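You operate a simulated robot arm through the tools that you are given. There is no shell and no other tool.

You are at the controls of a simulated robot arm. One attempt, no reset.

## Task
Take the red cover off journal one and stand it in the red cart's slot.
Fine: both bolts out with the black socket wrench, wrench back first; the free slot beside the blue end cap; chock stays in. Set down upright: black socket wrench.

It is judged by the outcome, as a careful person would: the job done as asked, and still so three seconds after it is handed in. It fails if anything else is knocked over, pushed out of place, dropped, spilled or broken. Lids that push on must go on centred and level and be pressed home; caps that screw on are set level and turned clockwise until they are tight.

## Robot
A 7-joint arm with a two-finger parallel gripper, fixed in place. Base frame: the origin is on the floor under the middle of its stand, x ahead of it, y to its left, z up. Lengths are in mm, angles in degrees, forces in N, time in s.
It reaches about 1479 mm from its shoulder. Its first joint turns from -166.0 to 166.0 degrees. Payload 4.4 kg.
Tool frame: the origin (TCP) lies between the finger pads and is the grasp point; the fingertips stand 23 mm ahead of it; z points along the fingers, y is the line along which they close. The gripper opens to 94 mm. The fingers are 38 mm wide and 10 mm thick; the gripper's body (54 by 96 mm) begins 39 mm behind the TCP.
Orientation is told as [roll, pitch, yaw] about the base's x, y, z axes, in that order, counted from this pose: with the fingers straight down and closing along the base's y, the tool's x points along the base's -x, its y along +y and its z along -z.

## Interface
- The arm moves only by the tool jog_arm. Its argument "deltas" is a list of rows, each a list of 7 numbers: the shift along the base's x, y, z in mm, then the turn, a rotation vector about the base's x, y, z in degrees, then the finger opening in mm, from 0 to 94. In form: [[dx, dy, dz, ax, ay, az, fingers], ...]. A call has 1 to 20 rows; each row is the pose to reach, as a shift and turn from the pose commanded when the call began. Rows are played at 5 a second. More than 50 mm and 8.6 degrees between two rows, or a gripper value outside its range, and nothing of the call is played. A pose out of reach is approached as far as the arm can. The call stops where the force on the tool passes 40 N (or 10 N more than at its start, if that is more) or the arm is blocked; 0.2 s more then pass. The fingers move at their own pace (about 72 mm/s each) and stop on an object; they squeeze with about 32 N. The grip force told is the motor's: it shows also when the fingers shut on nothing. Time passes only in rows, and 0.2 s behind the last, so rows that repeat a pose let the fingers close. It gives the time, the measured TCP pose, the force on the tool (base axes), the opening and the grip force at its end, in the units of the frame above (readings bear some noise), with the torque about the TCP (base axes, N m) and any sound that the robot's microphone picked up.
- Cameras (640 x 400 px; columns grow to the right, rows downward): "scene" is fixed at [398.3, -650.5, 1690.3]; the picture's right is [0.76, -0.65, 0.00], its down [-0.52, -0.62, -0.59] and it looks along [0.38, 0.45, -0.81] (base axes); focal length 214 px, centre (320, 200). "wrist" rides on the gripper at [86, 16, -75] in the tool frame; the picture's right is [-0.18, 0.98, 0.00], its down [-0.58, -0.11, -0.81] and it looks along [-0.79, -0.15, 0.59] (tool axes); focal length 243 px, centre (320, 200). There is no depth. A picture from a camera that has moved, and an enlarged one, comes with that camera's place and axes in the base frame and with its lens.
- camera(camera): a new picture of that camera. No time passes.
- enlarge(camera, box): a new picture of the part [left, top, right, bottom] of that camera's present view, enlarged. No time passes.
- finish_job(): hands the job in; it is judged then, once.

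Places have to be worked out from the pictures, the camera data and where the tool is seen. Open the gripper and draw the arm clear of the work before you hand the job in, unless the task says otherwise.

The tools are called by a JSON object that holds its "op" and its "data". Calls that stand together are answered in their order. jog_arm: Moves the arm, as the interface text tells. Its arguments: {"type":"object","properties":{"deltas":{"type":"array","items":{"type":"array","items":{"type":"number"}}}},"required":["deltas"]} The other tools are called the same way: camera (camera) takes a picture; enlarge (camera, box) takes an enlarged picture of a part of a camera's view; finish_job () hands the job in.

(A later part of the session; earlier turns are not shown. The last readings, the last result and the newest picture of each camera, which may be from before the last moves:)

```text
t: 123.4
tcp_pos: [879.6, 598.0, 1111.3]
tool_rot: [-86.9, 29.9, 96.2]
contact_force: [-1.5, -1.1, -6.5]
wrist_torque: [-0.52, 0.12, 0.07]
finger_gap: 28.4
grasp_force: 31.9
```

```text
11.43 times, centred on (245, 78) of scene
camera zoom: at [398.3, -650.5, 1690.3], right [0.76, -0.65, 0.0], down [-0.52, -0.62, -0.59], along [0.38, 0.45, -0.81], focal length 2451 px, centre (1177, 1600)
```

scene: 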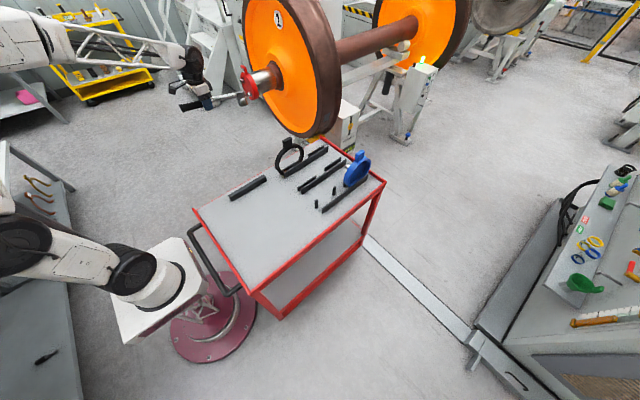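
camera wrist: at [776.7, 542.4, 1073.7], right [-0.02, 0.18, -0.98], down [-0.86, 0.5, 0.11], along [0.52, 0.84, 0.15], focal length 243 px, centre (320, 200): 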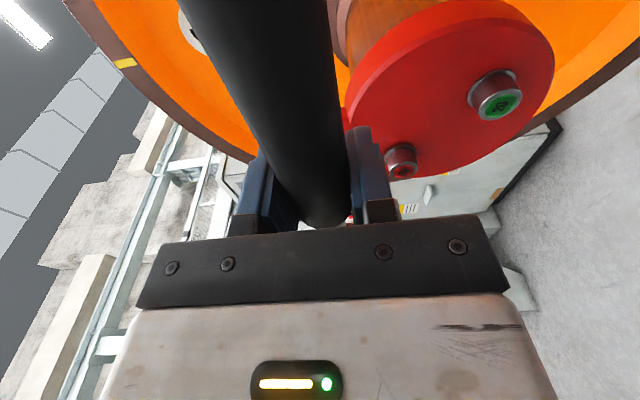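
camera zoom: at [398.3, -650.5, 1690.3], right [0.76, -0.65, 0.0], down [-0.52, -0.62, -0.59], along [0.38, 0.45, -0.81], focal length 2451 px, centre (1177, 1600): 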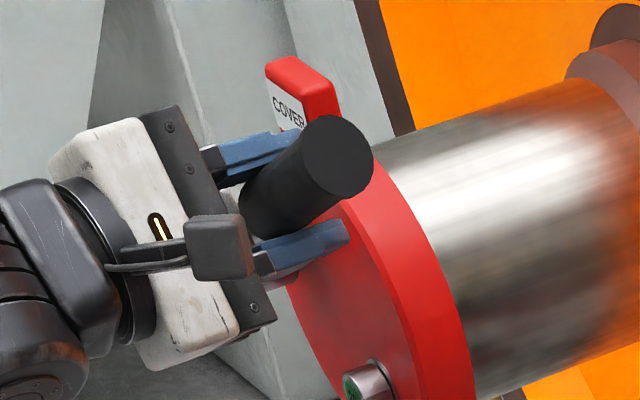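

Another 70° done with negligible load. I pull off and inspect.

{"op": "jog_arm", "data": {"deltas": [[-12, 0, 0, 0, 0, 0, 0], [-24, 0, 0, 0, 0, 0, 0], [-36, 0, 0, 0, 0, 0, 0], [-46, 0, 0, 0, 0, 0, 0], [-46, 6, -4, 5, 0, 0, 0], [-46, 12, -8, 10, 0, 0, 0], [-46, 18, -12, 15, 0, 0, 0], [-46, 24, -16, 20, 0, 0, 0], [-46, 30, -20, 25, 0, 0, 0], [-46, 37, -24, 30, 0, 0, 0], [-46, 37, -24, 30, 0, 0, 0]]}}

{"op": "enlarge", "data": {"camera": "wrist", "box": [385, 110, 455, 190]}}

{"op": "enlarge", "data": {"camera": "scene", "box": [230, 65, 260, 90]}}

```text
t: 125.8
tcp_pos: [832.2, 634.4, 1087.6]
tool_rot: [-90.1, 0.0, 95.3]
contact_force: [-0.1, 0.2, -5.1]
wrist_torque: [-0.23, 0.0, -0.01]
finger_gap: 28.2
grasp_force: 32.2
```

```text
5.00 times, centred on (420, 150) of wrist
camera zoom: at [767.2, 539.8, 1070.1], right [-0.02, 0.18, -0.98], down [-0.86, 0.5, 0.11], along [0.52, 0.84, 0.15], focal length 1213 px, centre (-180, 450)
```

zoom: 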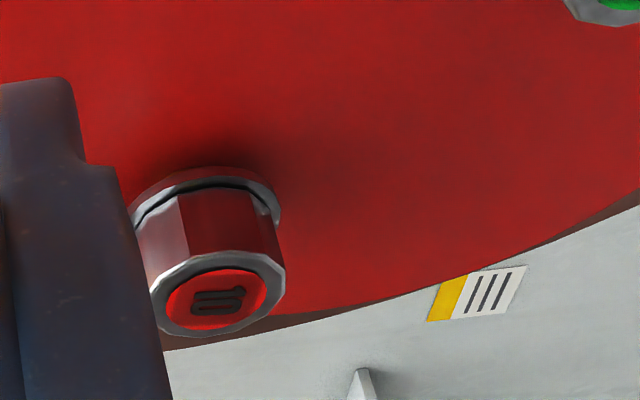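

```text
16.00 times, centred on (245, 78) of scene
camera zoom: at [398.3, -650.5, 1690.3], right [0.76, -0.65, 0.0], down [-0.52, -0.62, -0.59], along [0.38, 0.45, -0.81], focal length 3432 px, centre (1520, 2160)
```

zoom: 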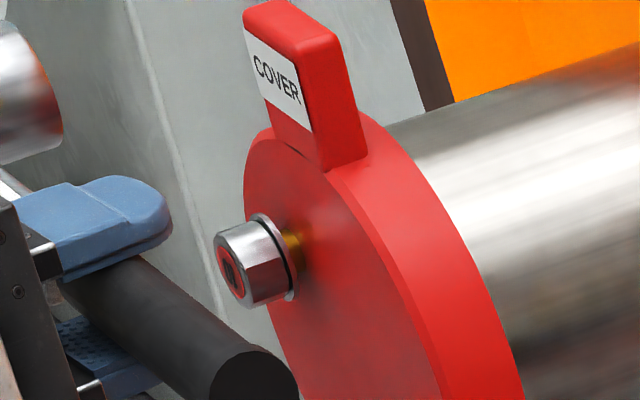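

The bolt is out ~7 mm with its brass shank showing; ~15 mm per turn. I continue: re-engage at the 0° posture and take a longer 120° stroke.

{"op": "jog_arm", "data": {"deltas": [[-5, 8.7, -18.6, 7.5, 0, 0, 0], [-8, 17.5, -37.2, 15, 0, 0, 0], [-8, 26.2, -55.9, 22.5, 0, 0, 0], [-8, 35, -74.5, 30, 0, 0, 0], [-8, 43.7, -93.1, 37.5, 0, 0, 0], [-8, 52.4, -111.7, 45, 0, 0, 0], [-8, 61.2, -130.4, 52.5, 0, 0, 0], [-8, 69.9, -149, 60, 0, 0, 0], [-8, 78.7, -167.6, 67.5, 0, 0, 0], [-8, 87.4, -186.2, 75, 0, 0, 0], [-8, 96.2, -204.9, 82.5, 0, 0, 0], [-4, 104.9, -223.5, 90, 0, 0, 0], [10, 104.9, -223.5, 90, 0, 0, 0], [24, 104.9, -223.5, 90, 0, 0, 0], [24, 104.9, -223.5, 90, 0, 0, 0]]}}

{"op": "enlarge", "data": {"camera": "scene", "box": [230, 65, 260, 90]}}

```text
t: 129.0
tcp_pos: [857.8, 740.3, 863.4]
tool_rot: [179.6, -84.6, -179.5]
contact_force: [-1.0, -0.2, -3.7]
wrist_torque: [-0.03, -0.03, 0.01]
finger_gap: 28.0
grasp_force: 32.1
```

```text
16.00 times, centred on (245, 78) of scene
camera zoom: at [398.3, -650.5, 1690.3], right [0.76, -0.65, 0.0], down [-0.52, -0.62, -0.59], along [0.38, 0.45, -0.81], focal length 3432 px, centre (1520, 2160)
```

zoom: 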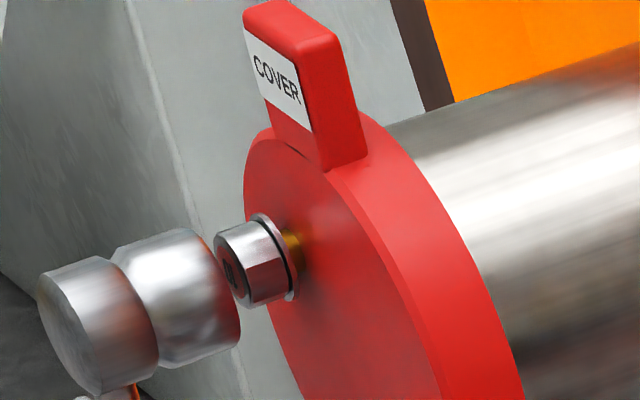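

The socket is ~3 mm low relative to the bolt axis now. I raise it 2.7 mm and approach slowly.

{"op": "jog_arm", "data": {"deltas": [[0, 0, 2.7, 0, 0, 0, 0], [3, 0, 2.7, 0, 0, 0, 0], [6, 0, 2.7, 0, 0, 0, 0], [9, 0, 2.7, 0, 0, 0, 0], [12, 0, 2.7, 0, 0, 0, 0], [12, 0, 2.7, 0, 0, 0, 0]]}}

{"op": "enlarge", "data": {"camera": "scene", "box": [230, 65, 260, 90]}}

```text
t: 130.4
tcp_pos: [869.4, 740.0, 866.8]
tool_rot: [180.0, -84.7, -179.9]
contact_force: [0.3, 0.9, -4.0]
wrist_torque: [-0.03, -0.01, 0.01]
finger_gap: 28.4
grasp_force: 31.8
```

```text
16.00 times, centred on (245, 78) of scene
camera zoom: at [398.3, -650.5, 1690.3], right [0.76, -0.65, 0.0], down [-0.52, -0.62, -0.59], along [0.38, 0.45, -0.81], focal length 3432 px, centre (1520, 2160)
```

zoom: 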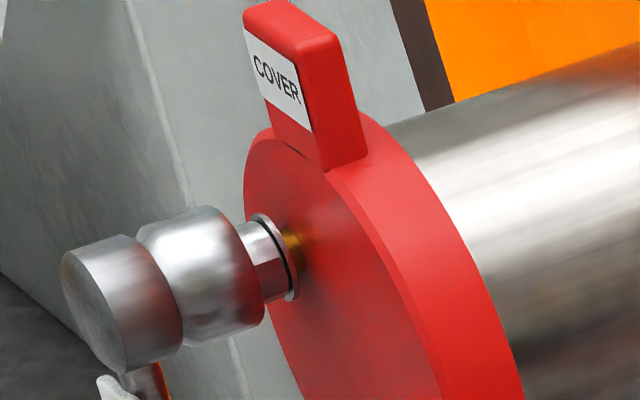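

It's entering freely. I advance the rest of the way.

{"op": "jog_arm", "data": {"deltas": [[3, 0, 0, 0, 0, 0, 0], [6, 0, 0, 0, 0, 0, 0], [9, 0, 0, 0, 0, 0, 0], [9, 0, 0, 0, 0, 0, 0]]}}

{"op": "enlarge", "data": {"camera": "scene", "box": [230, 65, 260, 90]}}

```text
t: 131.4
tcp_pos: [878.1, 739.5, 867.8]
tool_rot: [180.0, -84.8, -180.0]
contact_force: [0.1, -0.6, -4.3]
wrist_torque: [-0.04, 0.01, -0.03]
finger_gap: 28.0
grasp_force: 32.2
```

```text
16.00 times, centred on (245, 78) of scene
camera zoom: at [398.3, -650.5, 1690.3], right [0.76, -0.65, 0.0], down [-0.52, -0.62, -0.59], along [0.38, 0.45, -0.81], focal length 3432 px, centre (1520, 2160)
```

zoom: 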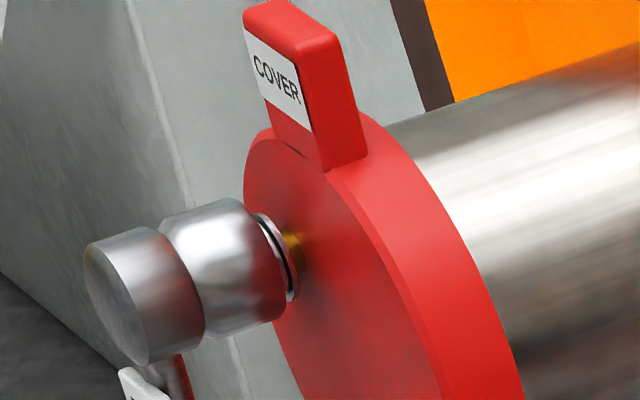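

Engaged. I take a full 120° stroke, easing back 5 mm as the bolt withdraws.

{"op": "jog_arm", "data": {"deltas": [[-0.2, -16.9, 0.9, -6, 0, 0, 0], [-0.5, -33.6, 3.6, -12, 0, 0, 0], [-0.7, -50, 8, -18, 0, 0, 0], [-1, -65.7, 14.1, -24, 0, 0, 0], [-1.2, -80.8, 21.8, -30, 0, 0, 0], [-1.5, -94.9, 31.1, -36, 0, 0, 0], [-1.7, -108, 41.9, -42, 0, 0, 0], [-2, -119.9, 53.9, -48, 0, 0, 0], [-2.2, -130.5, 67.2, -54, 0, 0, 0], [-2.5, -139.7, 81.5, -60, 0, 0, 0], [-2.7, -147.4, 96.7, -66, 0, 0, 0], [-3, -153.5, 112.6, -72, 0, 0, 0], [-3.2, -157.9, 129.1, -78, 0, 0, 0], [-3.5, -160.6, 146, -84, 0, 0, 0], [-3.7, -161.5, 163, -90, 0, 0, 0], [-4, -160.6, 180, -96, 0, 0, 0], [-4.2, -157.9, 196.9, -102, 0, 0, 0], [-4.5, -153.5, 213.4, -108, 0, 0, 0], [-4.7, -147.4, 229.3, -114, 0, 0, 0], [-5, -139.7, 244.5, -120, 0, 0, 0]]}}

{"op": "enlarge", "data": {"camera": "scene", "box": [225, 60, 265, 95]}}

```text
t: 135.6
tcp_pos: [872.8, 601.3, 1110.5]
tool_rot: [-87.0, 30.0, 96.3]
contact_force: [-0.1, -1.0, -7.5]
wrist_torque: [1.45, 0.09, -0.13]
finger_gap: 29.9
grasp_force: 31.9
```

```text
11.43 times, centred on (245, 78) of scene
camera zoom: at [398.3, -650.5, 1690.3], right [0.76, -0.65, 0.0], down [-0.52, -0.62, -0.59], along [0.38, 0.45, -0.81], focal length 2451 px, centre (1177, 1600)
```

zoom: 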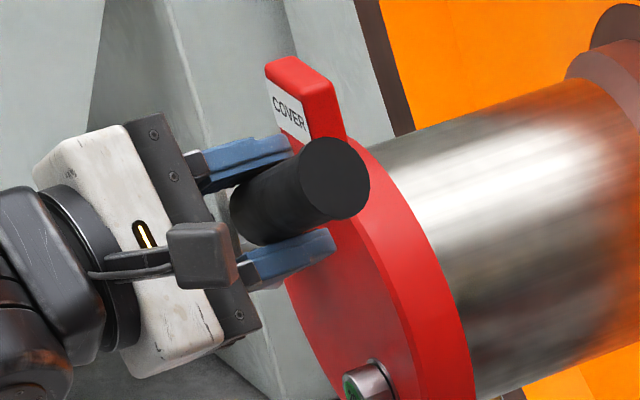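

There's now a turning resistance (+1.45 N·m) and the fingers spread slightly, suggesting the bolt reached a stop. I back the swing off a few degrees to unload, then pull off and inspect.

{"op": "jog_arm", "data": {"deltas": [[0, -4, -7.5, 3, 0, 0, 0], [0, -7.7, -15.2, 6, 0, 0, 0], [0, -7.7, -15.2, 6, 0, 0, 0]]}}

```text
t: 136.4
tcp_pos: [872.4, 592.7, 1096.0]
tool_rot: [-87.7, 23.9, 95.9]
contact_force: [-1.2, 3.9, 4.3]
wrist_torque: [1.25, -0.31, 0.44]
finger_gap: 27.9
grasp_force: 32.3
```

The load is now just lateral. I shift slightly (+z, +y) to unload, then withdraw the socket.

{"op": "jog_arm", "data": {"deltas": [[0, 0.5, 1.2, 0, 0, 0, 0], [0, 0.8, 2, 0, 0, 0, 0], [-3, 0.8, 2, 0, 0, 0, 0], [-8, 0.8, 2, 0, 0, 0, 0], [-14, 0.8, 2, 0, 0, 0, 0], [-22, 0.8, 2, 0, 0, 0, 0], [-32, 0.8, 2, 0, 0, 0, 0], [-44, 0.8, 2, 0, 0, 0, 0], [-50, 0.8, 2, 0, 0, 0, 0], [-50, 0.8, 2, 0, 0, 0, 0]]}}

{"op": "enlarge", "data": {"camera": "scene", "box": [225, 65, 265, 95]}}

{"op": "camera", "data": {"camera": "wrist"}}

```text
t: 138.6
tcp_pos: [823.8, 592.2, 1099.7]
tool_rot: [-87.6, 23.9, 96.0]
contact_force: [-0.2, 0.0, -4.6]
wrist_torque: [-0.21, 0.05, -0.02]
finger_gap: 28.3
grasp_force: 31.9
```

```text
13.33 times, centred on (245, 80) of scene
camera zoom: at [398.3, -650.5, 1690.3], right [0.76, -0.65, 0.0], down [-0.52, -0.62, -0.59], along [0.38, 0.45, -0.81], focal length 2860 px, centre (1320, 1800)
```

zoom: 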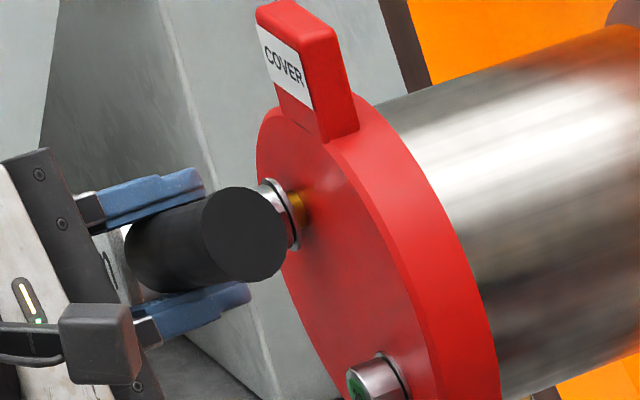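

```text
taken
camera wrist: at [758.0, 499.5, 1120.1], right [-0.02, -0.23, -0.97], down [-0.86, 0.5, -0.11], along [0.52, 0.83, -0.21], focal length 243 px, centre (320, 200)
```

wrist: 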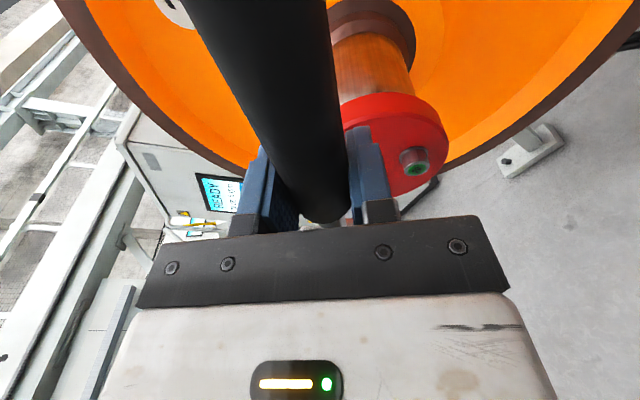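

The bolt is hidden behind the handle here. I move to the viewing pose.

{"op": "jog_arm", "data": {"deltas": [[-3, 8, -3, 6, 0, 0, 0], [-3, 16, -6, 12, 0, 0, 0], [-3, 24, -9, 18, 0, 0, 0], [-3, 32, -12, 24, 0, 0, 0], [-3, 38, -12, 24, 0, 0, 0], [-3, 38, -12, 24, 0, 0, 0]]}}

{"op": "enlarge", "data": {"camera": "scene", "box": [230, 65, 260, 90]}}

{"op": "enlarge", "data": {"camera": "wrist", "box": [370, 90, 470, 200]}}

```text
t: 140.0
tcp_pos: [819.4, 630.4, 1087.0]
tool_rot: [-89.9, 0.0, 95.3]
contact_force: [-0.7, 0.1, -4.7]
wrist_torque: [-0.24, 0.01, -0.02]
finger_gap: 28.2
grasp_force: 31.7
```

```text
16.00 times, centred on (245, 78) of scene
camera zoom: at [398.3, -650.5, 1690.3], right [0.76, -0.65, 0.0], down [-0.52, -0.62, -0.59], along [0.38, 0.45, -0.81], focal length 3432 px, centre (1520, 2160)
```

zoom: 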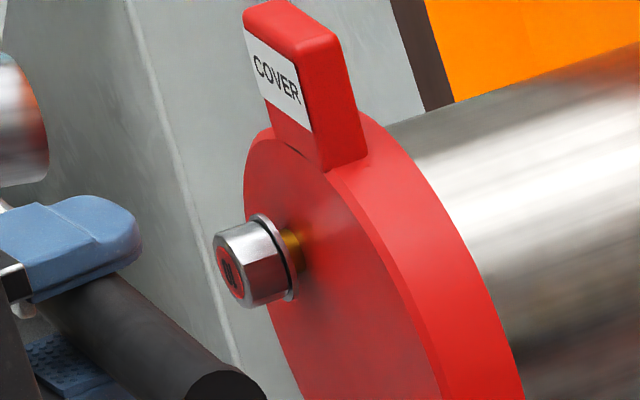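

```text
3.64 times, centred on (420, 145) of wrist
camera zoom: at [753.5, 536.8, 1068.6], right [-0.02, 0.18, -0.98], down [-0.86, 0.5, 0.11], along [0.52, 0.84, 0.15], focal length 882 px, centre (-44, 400)
```

zoom: 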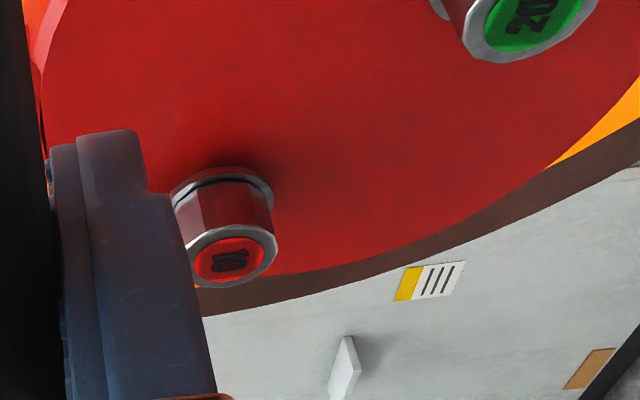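

Bolt "10" hasn't come out any further than before (~7.4 mm), so it has reached the end of its travel and is fully undone. Now I move to bolt "20", about (−60.6, −61) mm from bolt "10".

{"op": "jog_arm", "data": {"deltas": [[0, 4, -23, 7.5, 0, 0, 0], [0, 8, -46, 15, 0, 0, 0], [0, 12, -70, 22.5, 0, 0, 0], [0, 16, -93, 30, 0, 0, 0], [0, 20, -116, 37.5, 0, 0, 0], [0, 24, -140, 45, 0, 0, 0], [0, 28, -163, 52.5, 0, 0, 0], [0, 32, -186, 60, 0, 0, 0], [0, 36, -210, 67.5, 0, 0, 0], [0, 40, -233, 75, 0, 0, 0], [0, 44, -257, 82.5, 0, 0, 0], [0, 48.8, -280, 90, 0, 0, 0], [15, 48.8, -280, 90, 0, 0, 0], [15, 48.8, -280, 90, 0, 0, 0]]}}

{"op": "enlarge", "data": {"camera": "scene", "box": [230, 75, 270, 105]}}

{"op": "enlarge", "data": {"camera": "wrist", "box": [220, 0, 420, 200]}}

```text
t: 143.0
tcp_pos: [836.3, 679.6, 807.2]
tool_rot: [179.7, -84.7, -179.7]
contact_force: [-0.3, 0.6, -4.0]
wrist_torque: [-0.02, 0.02, -0.01]
finger_gap: 28.0
grasp_force: 32.6
```

```text
13.33 times, centred on (250, 90) of scene
camera zoom: at [398.3, -650.5, 1690.3], right [0.76, -0.65, 0.0], down [-0.52, -0.62, -0.59], along [0.38, 0.45, -0.81], focal length 2860 px, centre (1253, 1667)
```

zoom: 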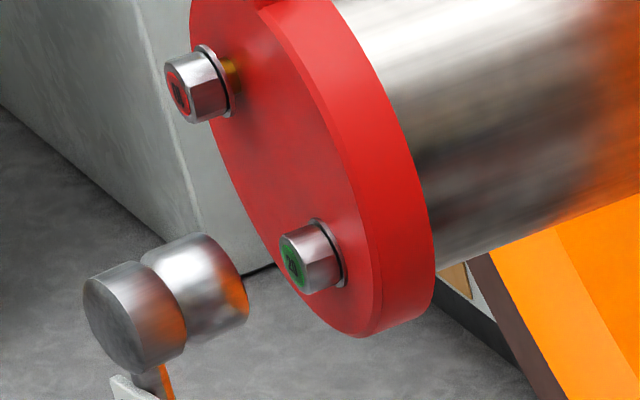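

```text
2.00 times, centred on (320, 100) of wrist
camera zoom: at [769.4, 694.8, 712.4], right [-0.02, 0.98, 0.18], down [-0.86, -0.11, 0.5], along [0.52, -0.15, 0.84], focal length 485 px, centre (320, 400)
```

zoom: 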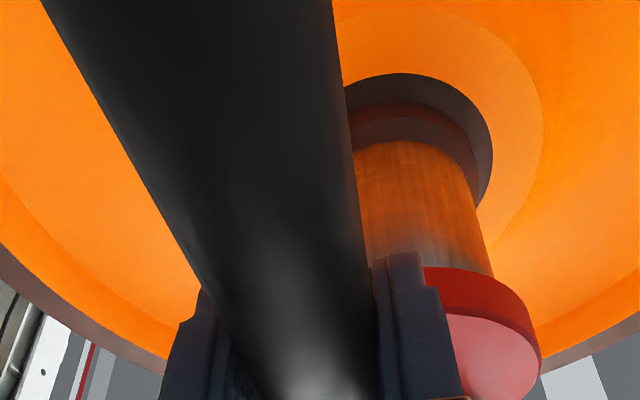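

Bolt "20" measures ~(918.5, 678, 963.2); the socket is ~5 mm high and tilted up ~2.5°. I correct that (ay +2.5°, dz −3.1, dy −0.7) and approach to just in front of it.

{"op": "jog_arm", "data": {"deltas": [[0, -0.4, -1.5, 0, 1.2, 0, 0], [3, -0.7, -3.1, 0, 2.5, 0, 0], [10, -0.7, -3.1, 0, 2.5, 0, 0], [17, -0.7, -3.1, 0, 2.5, 0, 0], [20, -0.7, -3.1, 0, 2.5, 0, 0], [20, -0.7, -3.1, 0, 2.5, 0, 0]]}}

{"op": "enlarge", "data": {"camera": "scene", "box": [236, 78, 266, 103]}}

```text
t: 144.4
tcp_pos: [854.6, 678.3, 803.2]
tool_rot: [179.9, -87.2, -180.0]
contact_force: [0.1, -0.8, -3.8]
wrist_torque: [0.03, 0.01, -0.03]
finger_gap: 27.9
grasp_force: 32.0
```

```text
16.00 times, centred on (251, 90) of scene
camera zoom: at [398.3, -650.5, 1690.3], right [0.76, -0.65, 0.0], down [-0.52, -0.62, -0.59], along [0.38, 0.45, -0.81], focal length 3432 px, centre (1424, 1952)
```

zoom: 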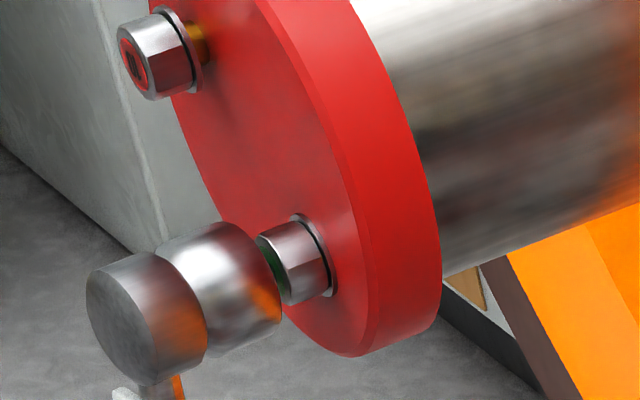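

The drive-head face looks more turned toward the camera than before, suggesting a small twist. I check the label plate's orientation.

{"op": "enlarge", "data": {"camera": "scene", "box": [228, 84, 258, 114]}}

```text
13.33 times, centred on (243, 99) of scene
camera zoom: at [398.3, -650.5, 1690.3], right [0.76, -0.65, 0.0], down [-0.52, -0.62, -0.59], along [0.38, 0.45, -0.81], focal length 2860 px, centre (1347, 1547)
```

zoom: 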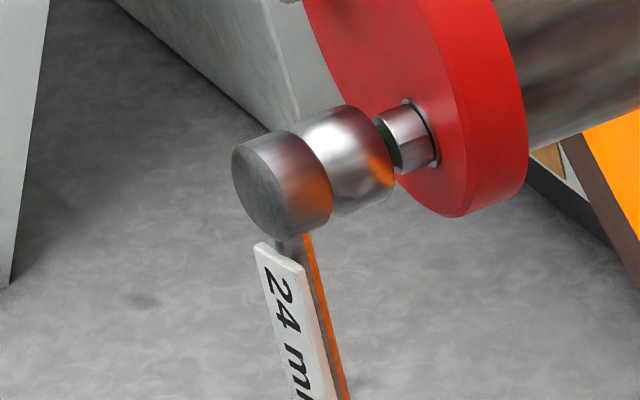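

The label plate shows the wrench has twisted ~14° about the handle (from bolt 10's end stop), plus ~4° droop. I retract and counter-rotate the tool to square the socket to the bolt again.

{"op": "jog_arm", "data": {"deltas": [[-10, 0, 1, 0, 0, 0, 0], [-20, 0, 3.1, 0, -1.5, -4.5, 0], [-20, 0, 3.1, 0, -3, -9, 0], [-20, 0, 3.1, 0, -4.4, -13, 0], [-20, 0, 3.1, 0, -4.4, -13, 0], [-20, 0, 3.1, 0, -4.4, -13, 0]]}}

{"op": "enlarge", "data": {"camera": "scene", "box": [228, 84, 258, 114]}}

{"op": "enlarge", "data": {"camera": "scene", "box": [228, 78, 264, 103]}}

```text
t: 145.8
tcp_pos: [834.7, 679.5, 806.2]
tool_rot: [176.1, -82.8, 171.0]
contact_force: [0.0, 0.6, -4.1]
wrist_torque: [-0.02, 0.04, 0.02]
finger_gap: 28.0
grasp_force: 31.5
```

```text
13.33 times, centred on (243, 99) of scene
camera zoom: at [398.3, -650.5, 1690.3], right [0.76, -0.65, 0.0], down [-0.52, -0.62, -0.59], along [0.38, 0.45, -0.81], focal length 2860 px, centre (1347, 1547)
```

zoom: 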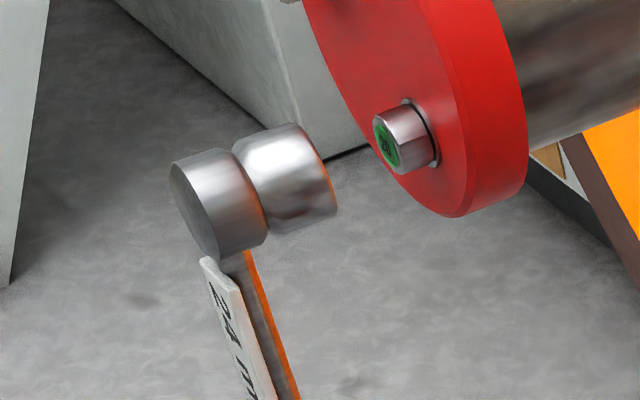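

```text
16.00 times, centred on (246, 90) of scene
camera zoom: at [398.3, -650.5, 1690.3], right [0.76, -0.65, 0.0], down [-0.52, -0.62, -0.59], along [0.38, 0.45, -0.81], focal length 3432 px, centre (1504, 1952)
```

zoom: 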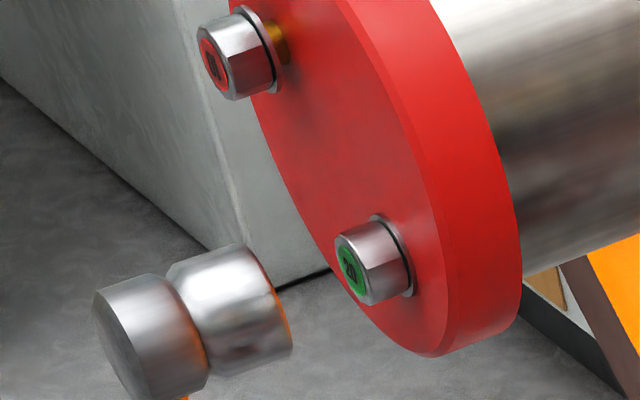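

Twist is now nearly gone; remaining droop ~3.5°. I correct that with dz −4.6 and approach to a few millimetres from bolt "20".

{"op": "jog_arm", "data": {"deltas": [[0, 0, -2, 0, -1.8, 0, 0], [0, 0, -4.6, 0, -3.5, 0, 0], [12, 0, -4.6, 0, -3.5, 0, 0], [24, 0, -4.6, 0, -3.5, 0, 0], [36, 0, -4.6, 0, -3.5, 0, 0], [36, 0, -4.6, 0, -3.5, 0, 0]]}}

{"op": "enlarge", "data": {"camera": "scene", "box": [234, 78, 268, 103]}}

{"op": "enlarge", "data": {"camera": "scene", "box": [228, 84, 258, 114]}}

{"op": "enlarge", "data": {"camera": "wrist", "box": [220, 0, 420, 200]}}

```text
t: 147.2
tcp_pos: [872.3, 677.7, 801.9]
tool_rot: [173.0, -79.2, 173.9]
contact_force: [0.3, -0.3, -5.1]
wrist_torque: [0.04, -0.03, 0.03]
finger_gap: 28.0
grasp_force: 31.7
```

```text
16.00 times, centred on (251, 90) of scene
camera zoom: at [398.3, -650.5, 1690.3], right [0.76, -0.65, 0.0], down [-0.52, -0.62, -0.59], along [0.38, 0.45, -0.81], focal length 3432 px, centre (1424, 1952)
```

zoom: 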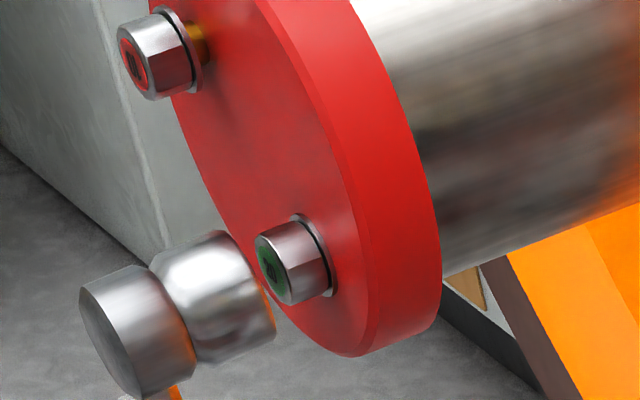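

```text
13.33 times, centred on (243, 99) of scene
camera zoom: at [398.3, -650.5, 1690.3], right [0.76, -0.65, 0.0], down [-0.52, -0.62, -0.59], along [0.38, 0.45, -0.81], focal length 2860 px, centre (1347, 1547)
```

zoom: 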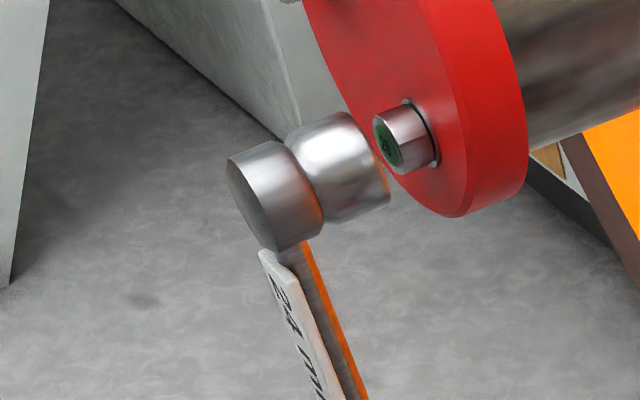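

```text
2.00 times, centred on (320, 100) of wrist
camera zoom: at [820.3, 708.1, 701.5], right [0.19, 0.96, 0.2], down [-0.9, 0.09, 0.42], along [0.39, -0.26, 0.88], focal length 485 px, centre (320, 400)
```

zoom: 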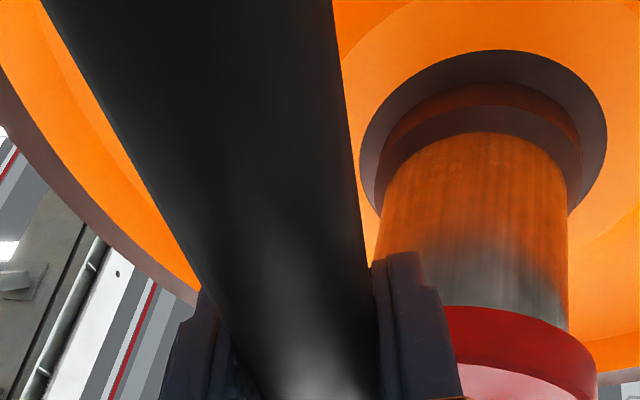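

Axis slope is right now. Accounting for the small rotation about x in the tool pose, the socket is ~3 mm too far +y and ~3 mm low; I correct both and advance a little.

{"op": "jog_arm", "data": {"deltas": [[0, -1.5, 1.6, 0, 0, 0, 0], [0, -2.9, 3.2, 0, 0, 0, 0], [3, -2.9, 3.2, 0, 0, 0, 0], [6, -2.9, 3.2, 0, 0, 0, 0], [9, -2.9, 3.2, 0, 0, 0, 0], [9, -2.9, 3.2, 0, 0, 0, 0]]}}

{"op": "enlarge", "data": {"camera": "scene", "box": [234, 78, 268, 103]}}

```text
t: 148.6
tcp_pos: [881.2, 676.4, 805.5]
tool_rot: [172.9, -79.2, 173.9]
contact_force: [-0.3, -0.2, -4.5]
wrist_torque: [0.04, -0.02, -0.02]
finger_gap: 28.1
grasp_force: 32.1
```

```text
16.00 times, centred on (251, 90) of scene
camera zoom: at [398.3, -650.5, 1690.3], right [0.76, -0.65, 0.0], down [-0.52, -0.62, -0.59], along [0.38, 0.45, -0.81], focal length 3432 px, centre (1424, 1952)
```

zoom: 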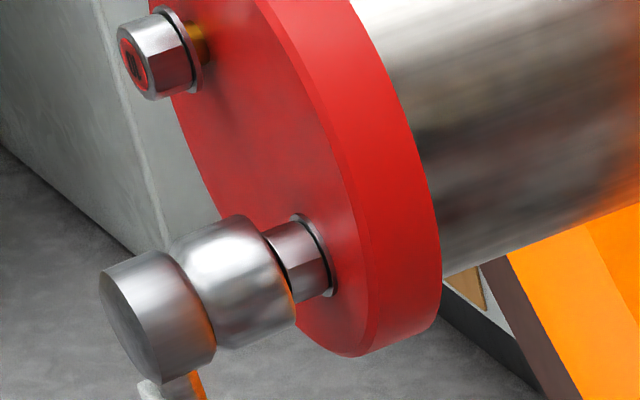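

Mouth is right at the head with no force. I continue forward slowly.

{"op": "jog_arm", "data": {"deltas": [[2, 0, 0, 0, 0, 0, 0], [4, 0, 0, 0, 0, 0, 0], [6, 0, 0, 0, 0, 0, 0], [6, 0, 0, 0, 0, 0, 0]]}}

{"op": "enlarge", "data": {"camera": "scene", "box": [234, 78, 268, 103]}}

```text
t: 149.6
tcp_pos: [887.0, 676.6, 805.4]
tool_rot: [173.1, -79.2, 173.8]
contact_force: [-5.0, -0.2, -5.9]
wrist_torque: [0.05, -0.67, 0.02]
finger_gap: 28.1
grasp_force: 31.7
```

```text
16.00 times, centred on (251, 90) of scene
camera zoom: at [398.3, -650.5, 1690.3], right [0.76, -0.65, 0.0], down [-0.52, -0.62, -0.59], along [0.38, 0.45, -0.81], focal length 3432 px, centre (1424, 1952)
```

zoom: 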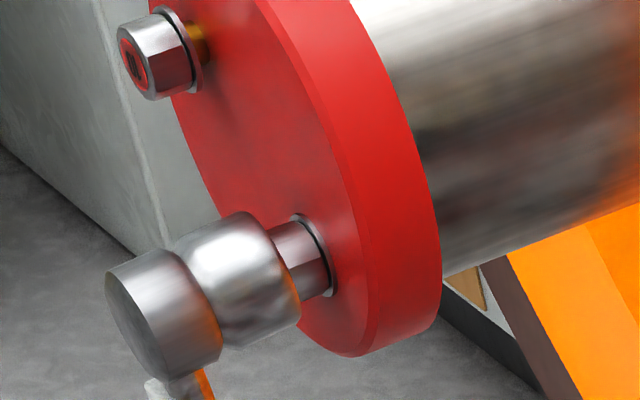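

Contact with the lower side of the rim: the socket points up ~2–3° and is ~1 mm high. I retract, tip it down 2.5° and try again.

{"op": "jog_arm", "data": {"deltas": [[-8, 0, 0, 0, 0, 0, 0], [-15, 0, 0, 0, 0, 0, 0], [-15, 0, 0.4, 0, 2.5, 0, 0], [-15, 0, 0.4, 0, 2.5, 0, 0], [-11, 0, 0.4, 0, 2.5, 0, 0], [-11, 0, 0.4, 0, 2.5, 0, 0]]}}

{"op": "enlarge", "data": {"camera": "scene", "box": [234, 78, 268, 103]}}

```text
t: 151.0
tcp_pos: [875.8, 674.3, 805.3]
tool_rot: [174.9, -81.9, 172.1]
contact_force: [-0.2, 0.0, -4.5]
wrist_torque: [0.01, -0.01, 0.03]
finger_gap: 27.7
grasp_force: 32.2
```

```text
16.00 times, centred on (251, 90) of scene
camera zoom: at [398.3, -650.5, 1690.3], right [0.76, -0.65, 0.0], down [-0.52, -0.62, -0.59], along [0.38, 0.45, -0.81], focal length 3432 px, centre (1424, 1952)
```

zoom: 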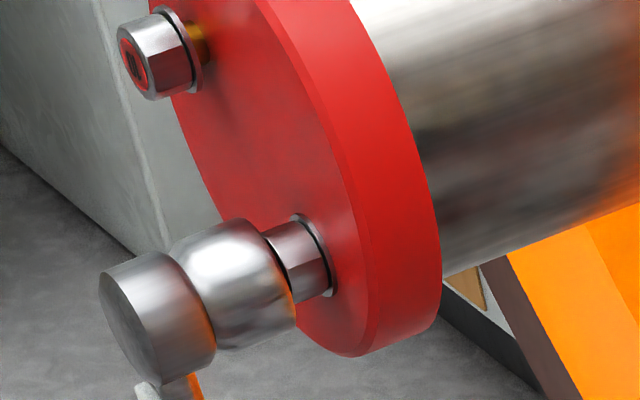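

Slope and centre now match the bolt. I press forward gently again.

{"op": "jog_arm", "data": {"deltas": [[1.5, 0, 0, 0, 0, 0, 0], [3, 0, 0, 0, 0, 0, 0], [4.5, 0, 0, 0, 0, 0, 0], [6, 0, 0, 0, 0, 0, 0], [6, 0, 0, 0, 0, 0, 0]]}}

{"op": "enlarge", "data": {"camera": "scene", "box": [234, 78, 268, 103]}}

```text
t: 152.2
tcp_pos: [881.0, 675.9, 805.4]
tool_rot: [174.8, -81.8, 172.1]
contact_force: [-7.4, -1.2, -7.0]
wrist_torque: [0.13, -0.8, 0.03]
finger_gap: 28.0
grasp_force: 31.7
```

```text
16.00 times, centred on (251, 90) of scene
camera zoom: at [398.3, -650.5, 1690.3], right [0.76, -0.65, 0.0], down [-0.52, -0.62, -0.59], along [0.38, 0.45, -0.81], focal length 3432 px, centre (1424, 1952)
```

zoom: 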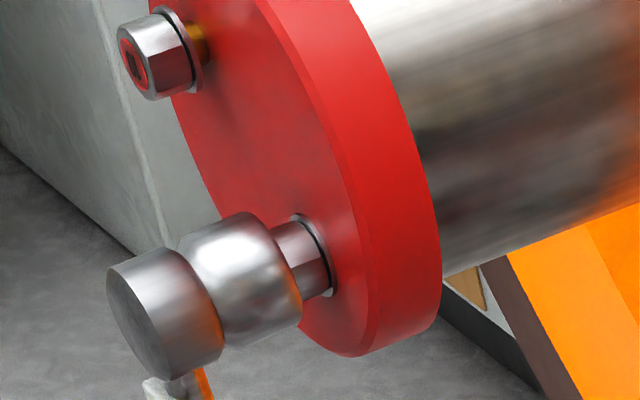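

The torque places the contact at the lower/+y side of the rim, so the socket must move toward +y/−z (along the camera's line of sight). I retract, shift (+2.5, −1.5) and press again.

{"op": "jog_arm", "data": {"deltas": [[-7, 0, 0, 0, 0, 0, 0], [-7, 2.5, -1.5, 0, 0, 0, 0], [-5, 2.5, -1.5, 0, 0, 0, 0], [-3, 2.5, -1.5, 0, 0, 0, 0], [-1, 2.5, -1.5, 0, 0, 0, 0], [1, 2.5, -1.5, 0, 0, 0, 0], [1, 2.5, -1.5, 0, 0, 0, 0]]}}

{"op": "enlarge", "data": {"camera": "scene", "box": [234, 78, 268, 103]}}

```text
t: 153.8
tcp_pos: [881.9, 678.8, 804.6]
tool_rot: [174.9, -81.9, 172.0]
contact_force: [-0.3, -0.4, -3.7]
wrist_torque: [0.01, -0.03, -0.02]
finger_gap: 27.9
grasp_force: 32.1
```

```text
16.00 times, centred on (251, 90) of scene
camera zoom: at [398.3, -650.5, 1690.3], right [0.76, -0.65, 0.0], down [-0.52, -0.62, -0.59], along [0.38, 0.45, -0.81], focal length 3432 px, centre (1424, 1952)
```

zoom: 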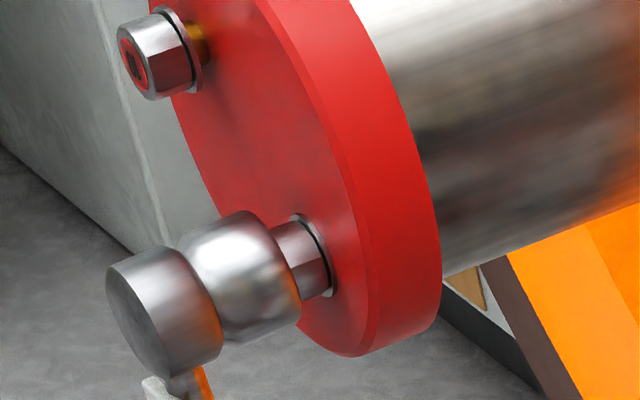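

No contact at the same depth. I push on in small steps.

{"op": "jog_arm", "data": {"deltas": [[1.5, 0, 0, 0, 0, 0, 0], [3, 0, 0, 0, 0, 0, 0], [4.5, 0, 0, 0, 0, 0, 0], [4.5, 0, 0, 0, 0, 0, 0]]}}

{"op": "enlarge", "data": {"camera": "scene", "box": [234, 78, 268, 103]}}

```text
t: 154.8
tcp_pos: [887.2, 679.2, 803.2]
tool_rot: [174.8, -81.8, 172.0]
contact_force: [-1.5, 2.0, -7.4]
wrist_torque: [-0.3, -0.06, 0.06]
finger_gap: 27.6
grasp_force: 32.0
```

```text
16.00 times, centred on (251, 90) of scene
camera zoom: at [398.3, -650.5, 1690.3], right [0.76, -0.65, 0.0], down [-0.52, -0.62, -0.59], along [0.38, 0.45, -0.81], focal length 3432 px, centre (1424, 1952)
```

zoom: 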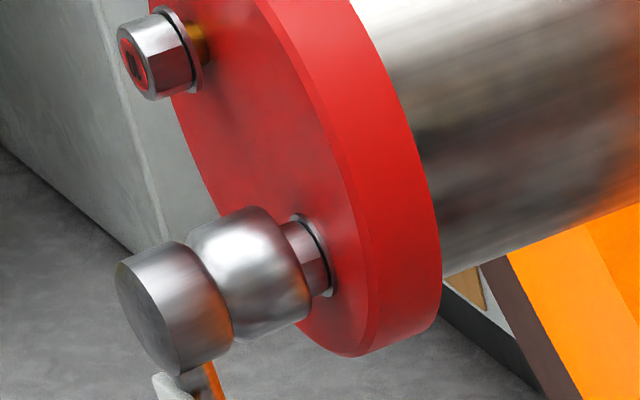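

It's entering; a small side load suggests another +0.8 y / −1.0 z. I apply that and keep going.

{"op": "jog_arm", "data": {"deltas": [[0, 0.8, -1, 0, 0, 0, 0], [2, 0.8, -1, 0, 0, 0, 0], [4, 0.8, -1, 0, 0, 0, 0], [6, 0.8, -1, 0, 0, 0, 0], [6, 0.8, -1, 0, 0, 0, 0]]}}

{"op": "enlarge", "data": {"camera": "scene", "box": [234, 78, 268, 103]}}

```text
t: 156.0
tcp_pos: [892.7, 681.0, 802.8]
tool_rot: [174.9, -81.9, 172.1]
contact_force: [0.9, 0.0, -4.2]
wrist_torque: [0.04, -0.04, 0.01]
finger_gap: 27.9
grasp_force: 32.0
```

```text
16.00 times, centred on (251, 90) of scene
camera zoom: at [398.3, -650.5, 1690.3], right [0.76, -0.65, 0.0], down [-0.52, -0.62, -0.59], along [0.38, 0.45, -0.81], focal length 3432 px, centre (1424, 1952)
```

zoom: 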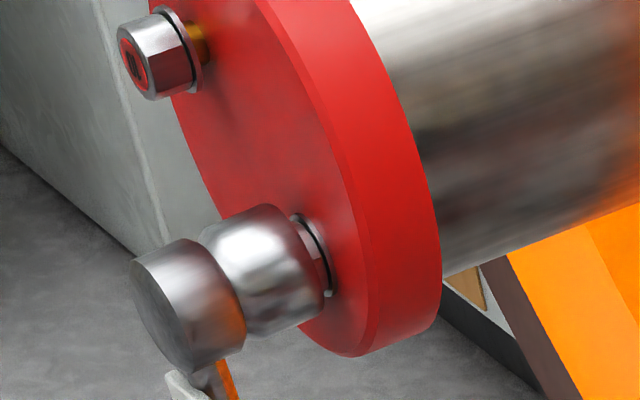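

Seated nicely without load. A few more millimetres, then I start loosening bolt "20".

{"op": "jog_arm", "data": {"deltas": [[2, 0, 0, 0, 0, 0, 0], [4, 0, 0, 0, 0, 0, 0], [4, 0, 0, 0, 0, 0, 0]]}}

{"op": "enlarge", "data": {"camera": "wrist", "box": [220, 0, 420, 200]}}

```text
t: 156.8
tcp_pos: [897.6, 678.3, 803.9]
tool_rot: [174.9, -81.7, 172.2]
contact_force: [0.3, -0.5, -4.0]
wrist_torque: [0.03, -0.04, -0.01]
finger_gap: 27.8
grasp_force: 31.9
```

```text
2.00 times, centred on (320, 100) of wrist
camera zoom: at [841.2, 709.1, 705.5], right [0.19, 0.96, 0.19], down [-0.88, 0.09, 0.46], along [0.42, -0.26, 0.87], focal length 485 px, centre (320, 400)
```

zoom: 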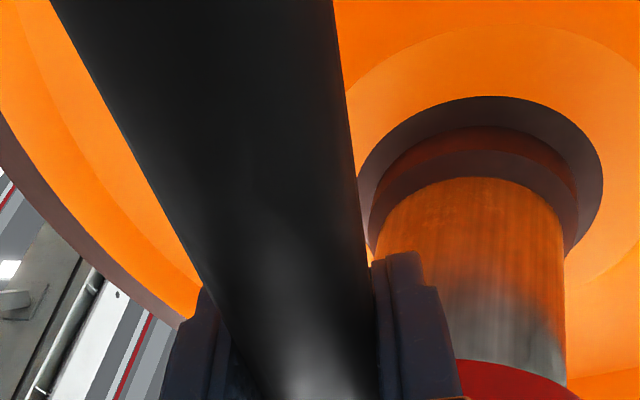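

Bolt "20" is engaged (axis ≈162 mm above the TCP). I swing the first 60° in the loosening direction.

{"op": "jog_arm", "data": {"deltas": [[0, -8.5, 0.2, -3, 0, 0, 0], [0, -17, 0.9, -6, 0, 0, 0], [-0.3, -33.8, 3.6, -12, 0, 0, 0], [-0.6, -50.2, 8, -18, 0, 0, 0], [-0.9, -66.1, 14, -24, 0, 0, 0], [-1.1, -81.3, 21.8, -30, 0, 0, 0], [-1.4, -95.5, 31, -36, 0, 0, 0], [-1.7, -108.7, 41.7, -42, 0, 0, 0], [-2, -120.8, 53.8, -48, 0, 0, 0], [-2.2, -131.5, 67, -54, 0, 0, 0], [-2.5, -140.7, 81.3, -60, 0, 0, 0], [-2.5, -140.7, 81.3, -60, 0, 0, 0]]}}

{"op": "enlarge", "data": {"camera": "scene", "box": [230, 70, 275, 105]}}

```text
t: 159.4
tcp_pos: [895.7, 538.9, 883.8]
tool_rot: [-107.4, -28.5, 99.1]
contact_force: [0.3, -7.6, -4.1]
wrist_torque: [0.49, -0.01, -0.27]
finger_gap: 27.6
grasp_force: 32.3
```

```text
11.43 times, centred on (252, 88) of scene
camera zoom: at [398.3, -650.5, 1690.3], right [0.76, -0.65, 0.0], down [-0.52, -0.62, -0.59], along [0.38, 0.45, -0.81], focal length 2451 px, centre (1091, 1486)
```

zoom: 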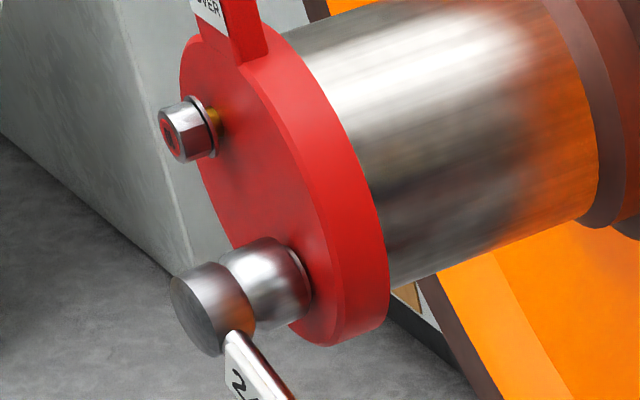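

A sideways load of ~8 N only. I shift −1.5 mm in y and continue to 120°.

{"op": "jog_arm", "data": {"deltas": [[-0.2, -1.5, 0, 0, 0, 0, 0], [-0.2, -9.2, 15.2, -6, 0, 0, 0], [-0.5, -15.3, 31.1, -12, 0, 0, 0], [-0.7, -19.7, 47.5, -18, 0, 0, 0], [-1, -22.4, 64.3, -24, 0, 0, 0], [-1.2, -23.3, 81.3, -30, 0, 0, 0], [-1.5, -22.4, 98.2, -36, 0, 0, 0], [-1.7, -19.7, 115, -42, 0, 0, 0], [-2, -15.3, 131.5, -48, 0, 0, 0], [-2.2, -9.2, 147.3, -54, 0, 0, 0], [-2.5, -1.5, 162.5, -60, 0, 0, 0], [-2.5, -1.5, 162.5, -60, 0, 0, 0]]}}

{"op": "enlarge", "data": {"camera": "scene", "box": [230, 65, 275, 105]}}

```text
t: 162.0
tcp_pos: [892.3, 536.8, 1047.3]
tool_rot: [-98.3, 30.8, 99.5]
contact_force: [-1.4, -4.9, 0.7]
wrist_torque: [0.22, -0.16, -0.11]
finger_gap: 27.7
grasp_force: 32.1
```

```text
10.00 times, centred on (252, 85) of scene
camera zoom: at [398.3, -650.5, 1690.3], right [0.76, -0.65, 0.0], down [-0.52, -0.62, -0.59], along [0.38, 0.45, -0.81], focal length 2145 px, centre (995, 1350)
```

zoom: 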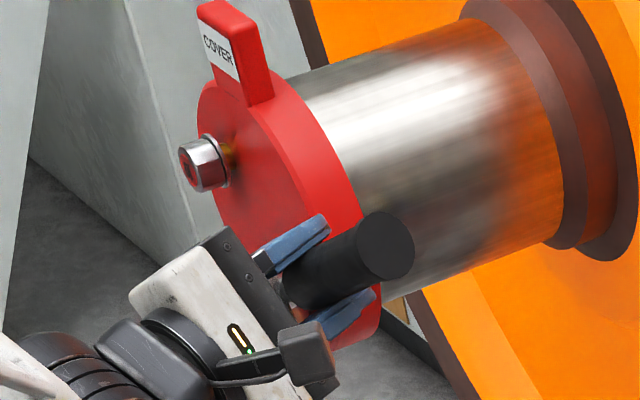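

Low loads again. I withdraw, and swing back to the 0° posture to inspect and re-engage for the remaining turn.

{"op": "jog_arm", "data": {"deltas": [[-2, -1, 1, 0, 0, 0, 0], [-14, -1, 1, 0, 0, 0, 0], [-28, -1, 1, 0, 0, 0, 0], [-46, -1, 1, 0, 0, 0, 0], [-46, 8.5, -15, 8, 0, 0, 0], [-46, 18, -31.3, 16, 0, 0, 0], [-46, 27.5, -47.5, 24, 0, 0, 0], [-46, 37, -63.8, 32, 0, 0, 0], [-46, 46.5, -80, 40, 0, 0, 0], [-46, 56, -96.3, 48, 0, 0, 0], [-46, 65.5, -112.5, 56, 0, 0, 0], [-46, 75, -128.8, 64, 0, 0, 0], [-46, 84.5, -145, 72, 0, 0, 0], [-46, 94, -161.3, 80, 0, 0, 0], [-46, 103.5, -177.5, 88, 0, 0, 0], [-46, 113, -193.8, 96, 0, 0, 0], [-46, 122.5, -210, 104, 0, 0, 0], [-46, 132, -226.3, 112, 0, 0, 0], [-46, 142.2, -243.8, 120, 0, 0, 0], [-46, 142.2, -243.8, 120, 0, 0, 0]]}}

{"op": "enlarge", "data": {"camera": "scene", "box": [230, 75, 270, 105]}}

{"op": "enlarge", "data": {"camera": "scene", "box": [228, 84, 258, 114]}}

{"op": "enlarge", "data": {"camera": "wrist", "box": [220, 0, 420, 200]}}

```text
t: 166.2
tcp_pos: [845.6, 676.6, 802.9]
tool_rot: [174.3, -81.7, 172.7]
contact_force: [0.1, -0.3, -4.2]
wrist_torque: [0.02, -0.01, 0.0]
finger_gap: 27.5
grasp_force: 31.9
```

```text
13.33 times, centred on (250, 90) of scene
camera zoom: at [398.3, -650.5, 1690.3], right [0.76, -0.65, 0.0], down [-0.52, -0.62, -0.59], along [0.38, 0.45, -0.81], focal length 2860 px, centre (1253, 1667)
```

zoom: 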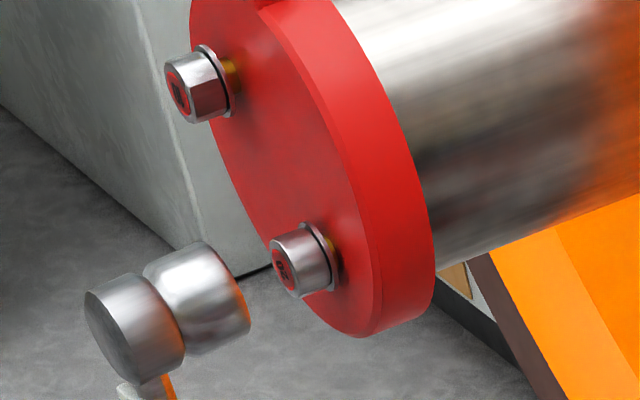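

```text
13.33 times, centred on (243, 99) of scene
camera zoom: at [398.3, -650.5, 1690.3], right [0.76, -0.65, 0.0], down [-0.52, -0.62, -0.59], along [0.38, 0.45, -0.81], focal length 2860 px, centre (1347, 1547)
```

zoom: 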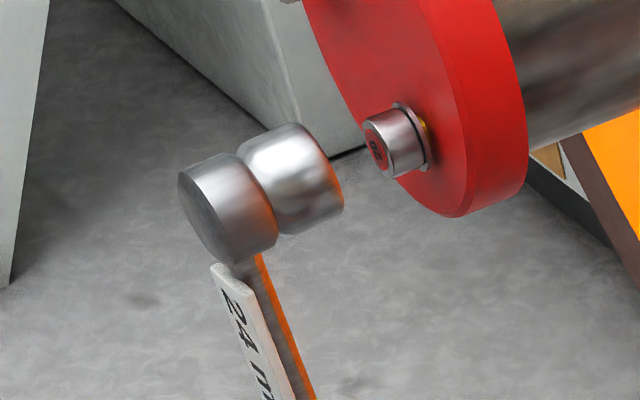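

```text
2.00 times, centred on (320, 100) of wrist
camera zoom: at [789.2, 707.5, 705.4], right [0.19, 0.96, 0.2], down [-0.88, 0.09, 0.46], along [0.42, -0.26, 0.87], focal length 485 px, centre (320, 400)
```

zoom: 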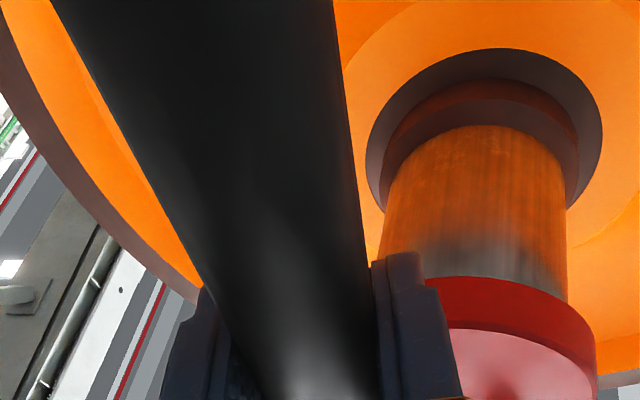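

Bolt "20" now shows red and is ~4.8 mm out; about 60° more to go. I check the wrench's twist in the fingers more closely before re-engaging.

{"op": "enlarge", "data": {"camera": "scene", "box": [226, 88, 246, 103]}}

```text
16.00 times, centred on (236, 96) of scene
camera zoom: at [398.3, -650.5, 1690.3], right [0.76, -0.65, 0.0], down [-0.52, -0.62, -0.59], along [0.38, 0.45, -0.81], focal length 3432 px, centre (1664, 1872)
```

zoom: 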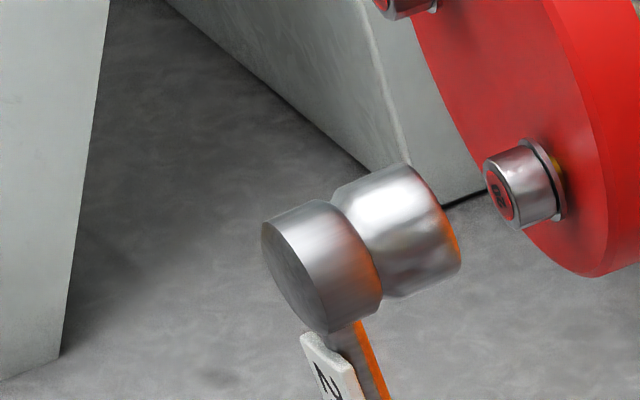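

The twist is small (~4°) and the slope nearly right. I shift y +1.5 and approach the head, feeling for contact.

{"op": "jog_arm", "data": {"deltas": [[8, 1, 0, 0, 0, 0, 0], [16, 1.5, 0, 0, 0, 0, 0], [24, 1.5, 0, 0, 0, 0, 0], [29, 1.5, 0, 0, 0, 0, 0], [32, 1.5, 0, 0, 0, 0, 0], [34, 1.5, 0, 0, 0, 0, 0], [34, 1.5, 0, 0, 0, 0, 0]]}}

{"op": "enlarge", "data": {"camera": "scene", "box": [234, 78, 268, 103]}}

```text
t: 167.8
tcp_pos: [879.0, 682.1, 801.9]
tool_rot: [174.9, -81.9, 172.1]
contact_force: [-0.6, 0.8, -3.8]
wrist_torque: [0.05, -0.03, -0.02]
finger_gap: 27.5
grasp_force: 32.2
```

```text
16.00 times, centred on (251, 90) of scene
camera zoom: at [398.3, -650.5, 1690.3], right [0.76, -0.65, 0.0], down [-0.52, -0.62, -0.59], along [0.38, 0.45, -0.81], focal length 3432 px, centre (1424, 1952)
```

zoom: 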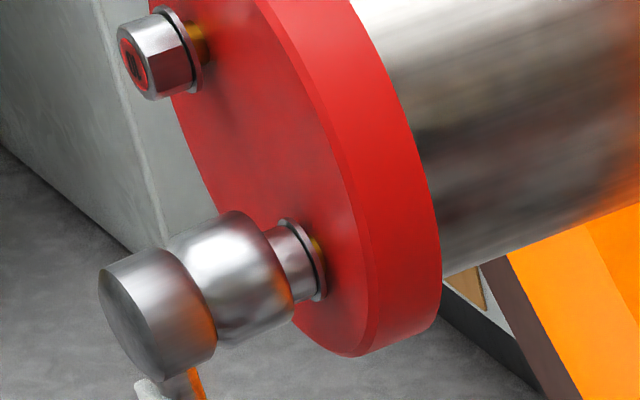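

{"op": "jog_arm", "data": {"deltas": [[2, 0, 0, 0, 0, 0, 0], [4, 0, 0, 0, 0, 0, 0], [6, 0, 0, 0, 0, 0, 0], [6, 0, 0, 0, 0, 0, 0]]}}

{"op": "enlarge", "data": {"camera": "scene", "box": [234, 78, 268, 103]}}

```text
t: 168.8
tcp_pos: [886.2, 681.3, 802.0]
tool_rot: [175.0, -81.8, 172.1]
contact_force: [-0.4, -0.3, -4.5]
wrist_torque: [0.09, -0.02, -0.04]
finger_gap: 27.7
grasp_force: 32.2
```

```text
16.00 times, centred on (251, 90) of scene
camera zoom: at [398.3, -650.5, 1690.3], right [0.76, -0.65, 0.0], down [-0.52, -0.62, -0.59], along [0.38, 0.45, -0.81], focal length 3432 px, centre (1424, 1952)
```

zoom: 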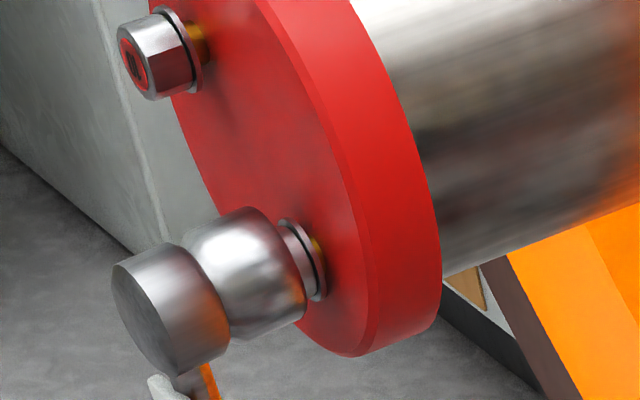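

Engaging freely. I push 3 mm more and swing 50°, then check the load.

{"op": "jog_arm", "data": {"deltas": [[1.5, 0, 0, 0, 0, 0, 0], [3, 0, 0, 0, 0, 0, 0], [3, -8.5, 0.2, -3, 0, 0, 0], [2.8, -17, 0.9, -6, 0, 0, 0], [2.5, -33.8, 3.6, -12, 0, 0, 0], [2.3, -50.2, 8, -18, 0, 0, 0], [2, -66.1, 14, -24, 0, 0, 0], [1.8, -81.3, 21.8, -30, 0, 0, 0], [1.5, -95.5, 31, -36, 0, 0, 0], [1.3, -108.7, 41.7, -42, 0, 0, 0], [1, -120.8, 53.8, -48, 0, 0, 0], [1, -120.8, 53.8, -48, 0, 0, 0]]}}

```text
t: 171.4
tcp_pos: [888.5, 561.1, 857.3]
tool_rot: [-110.3, -40.4, 100.8]
contact_force: [0.8, -3.2, -5.4]
wrist_torque: [0.11, 0.04, -0.17]
finger_gap: 27.4
grasp_force: 32.0
```

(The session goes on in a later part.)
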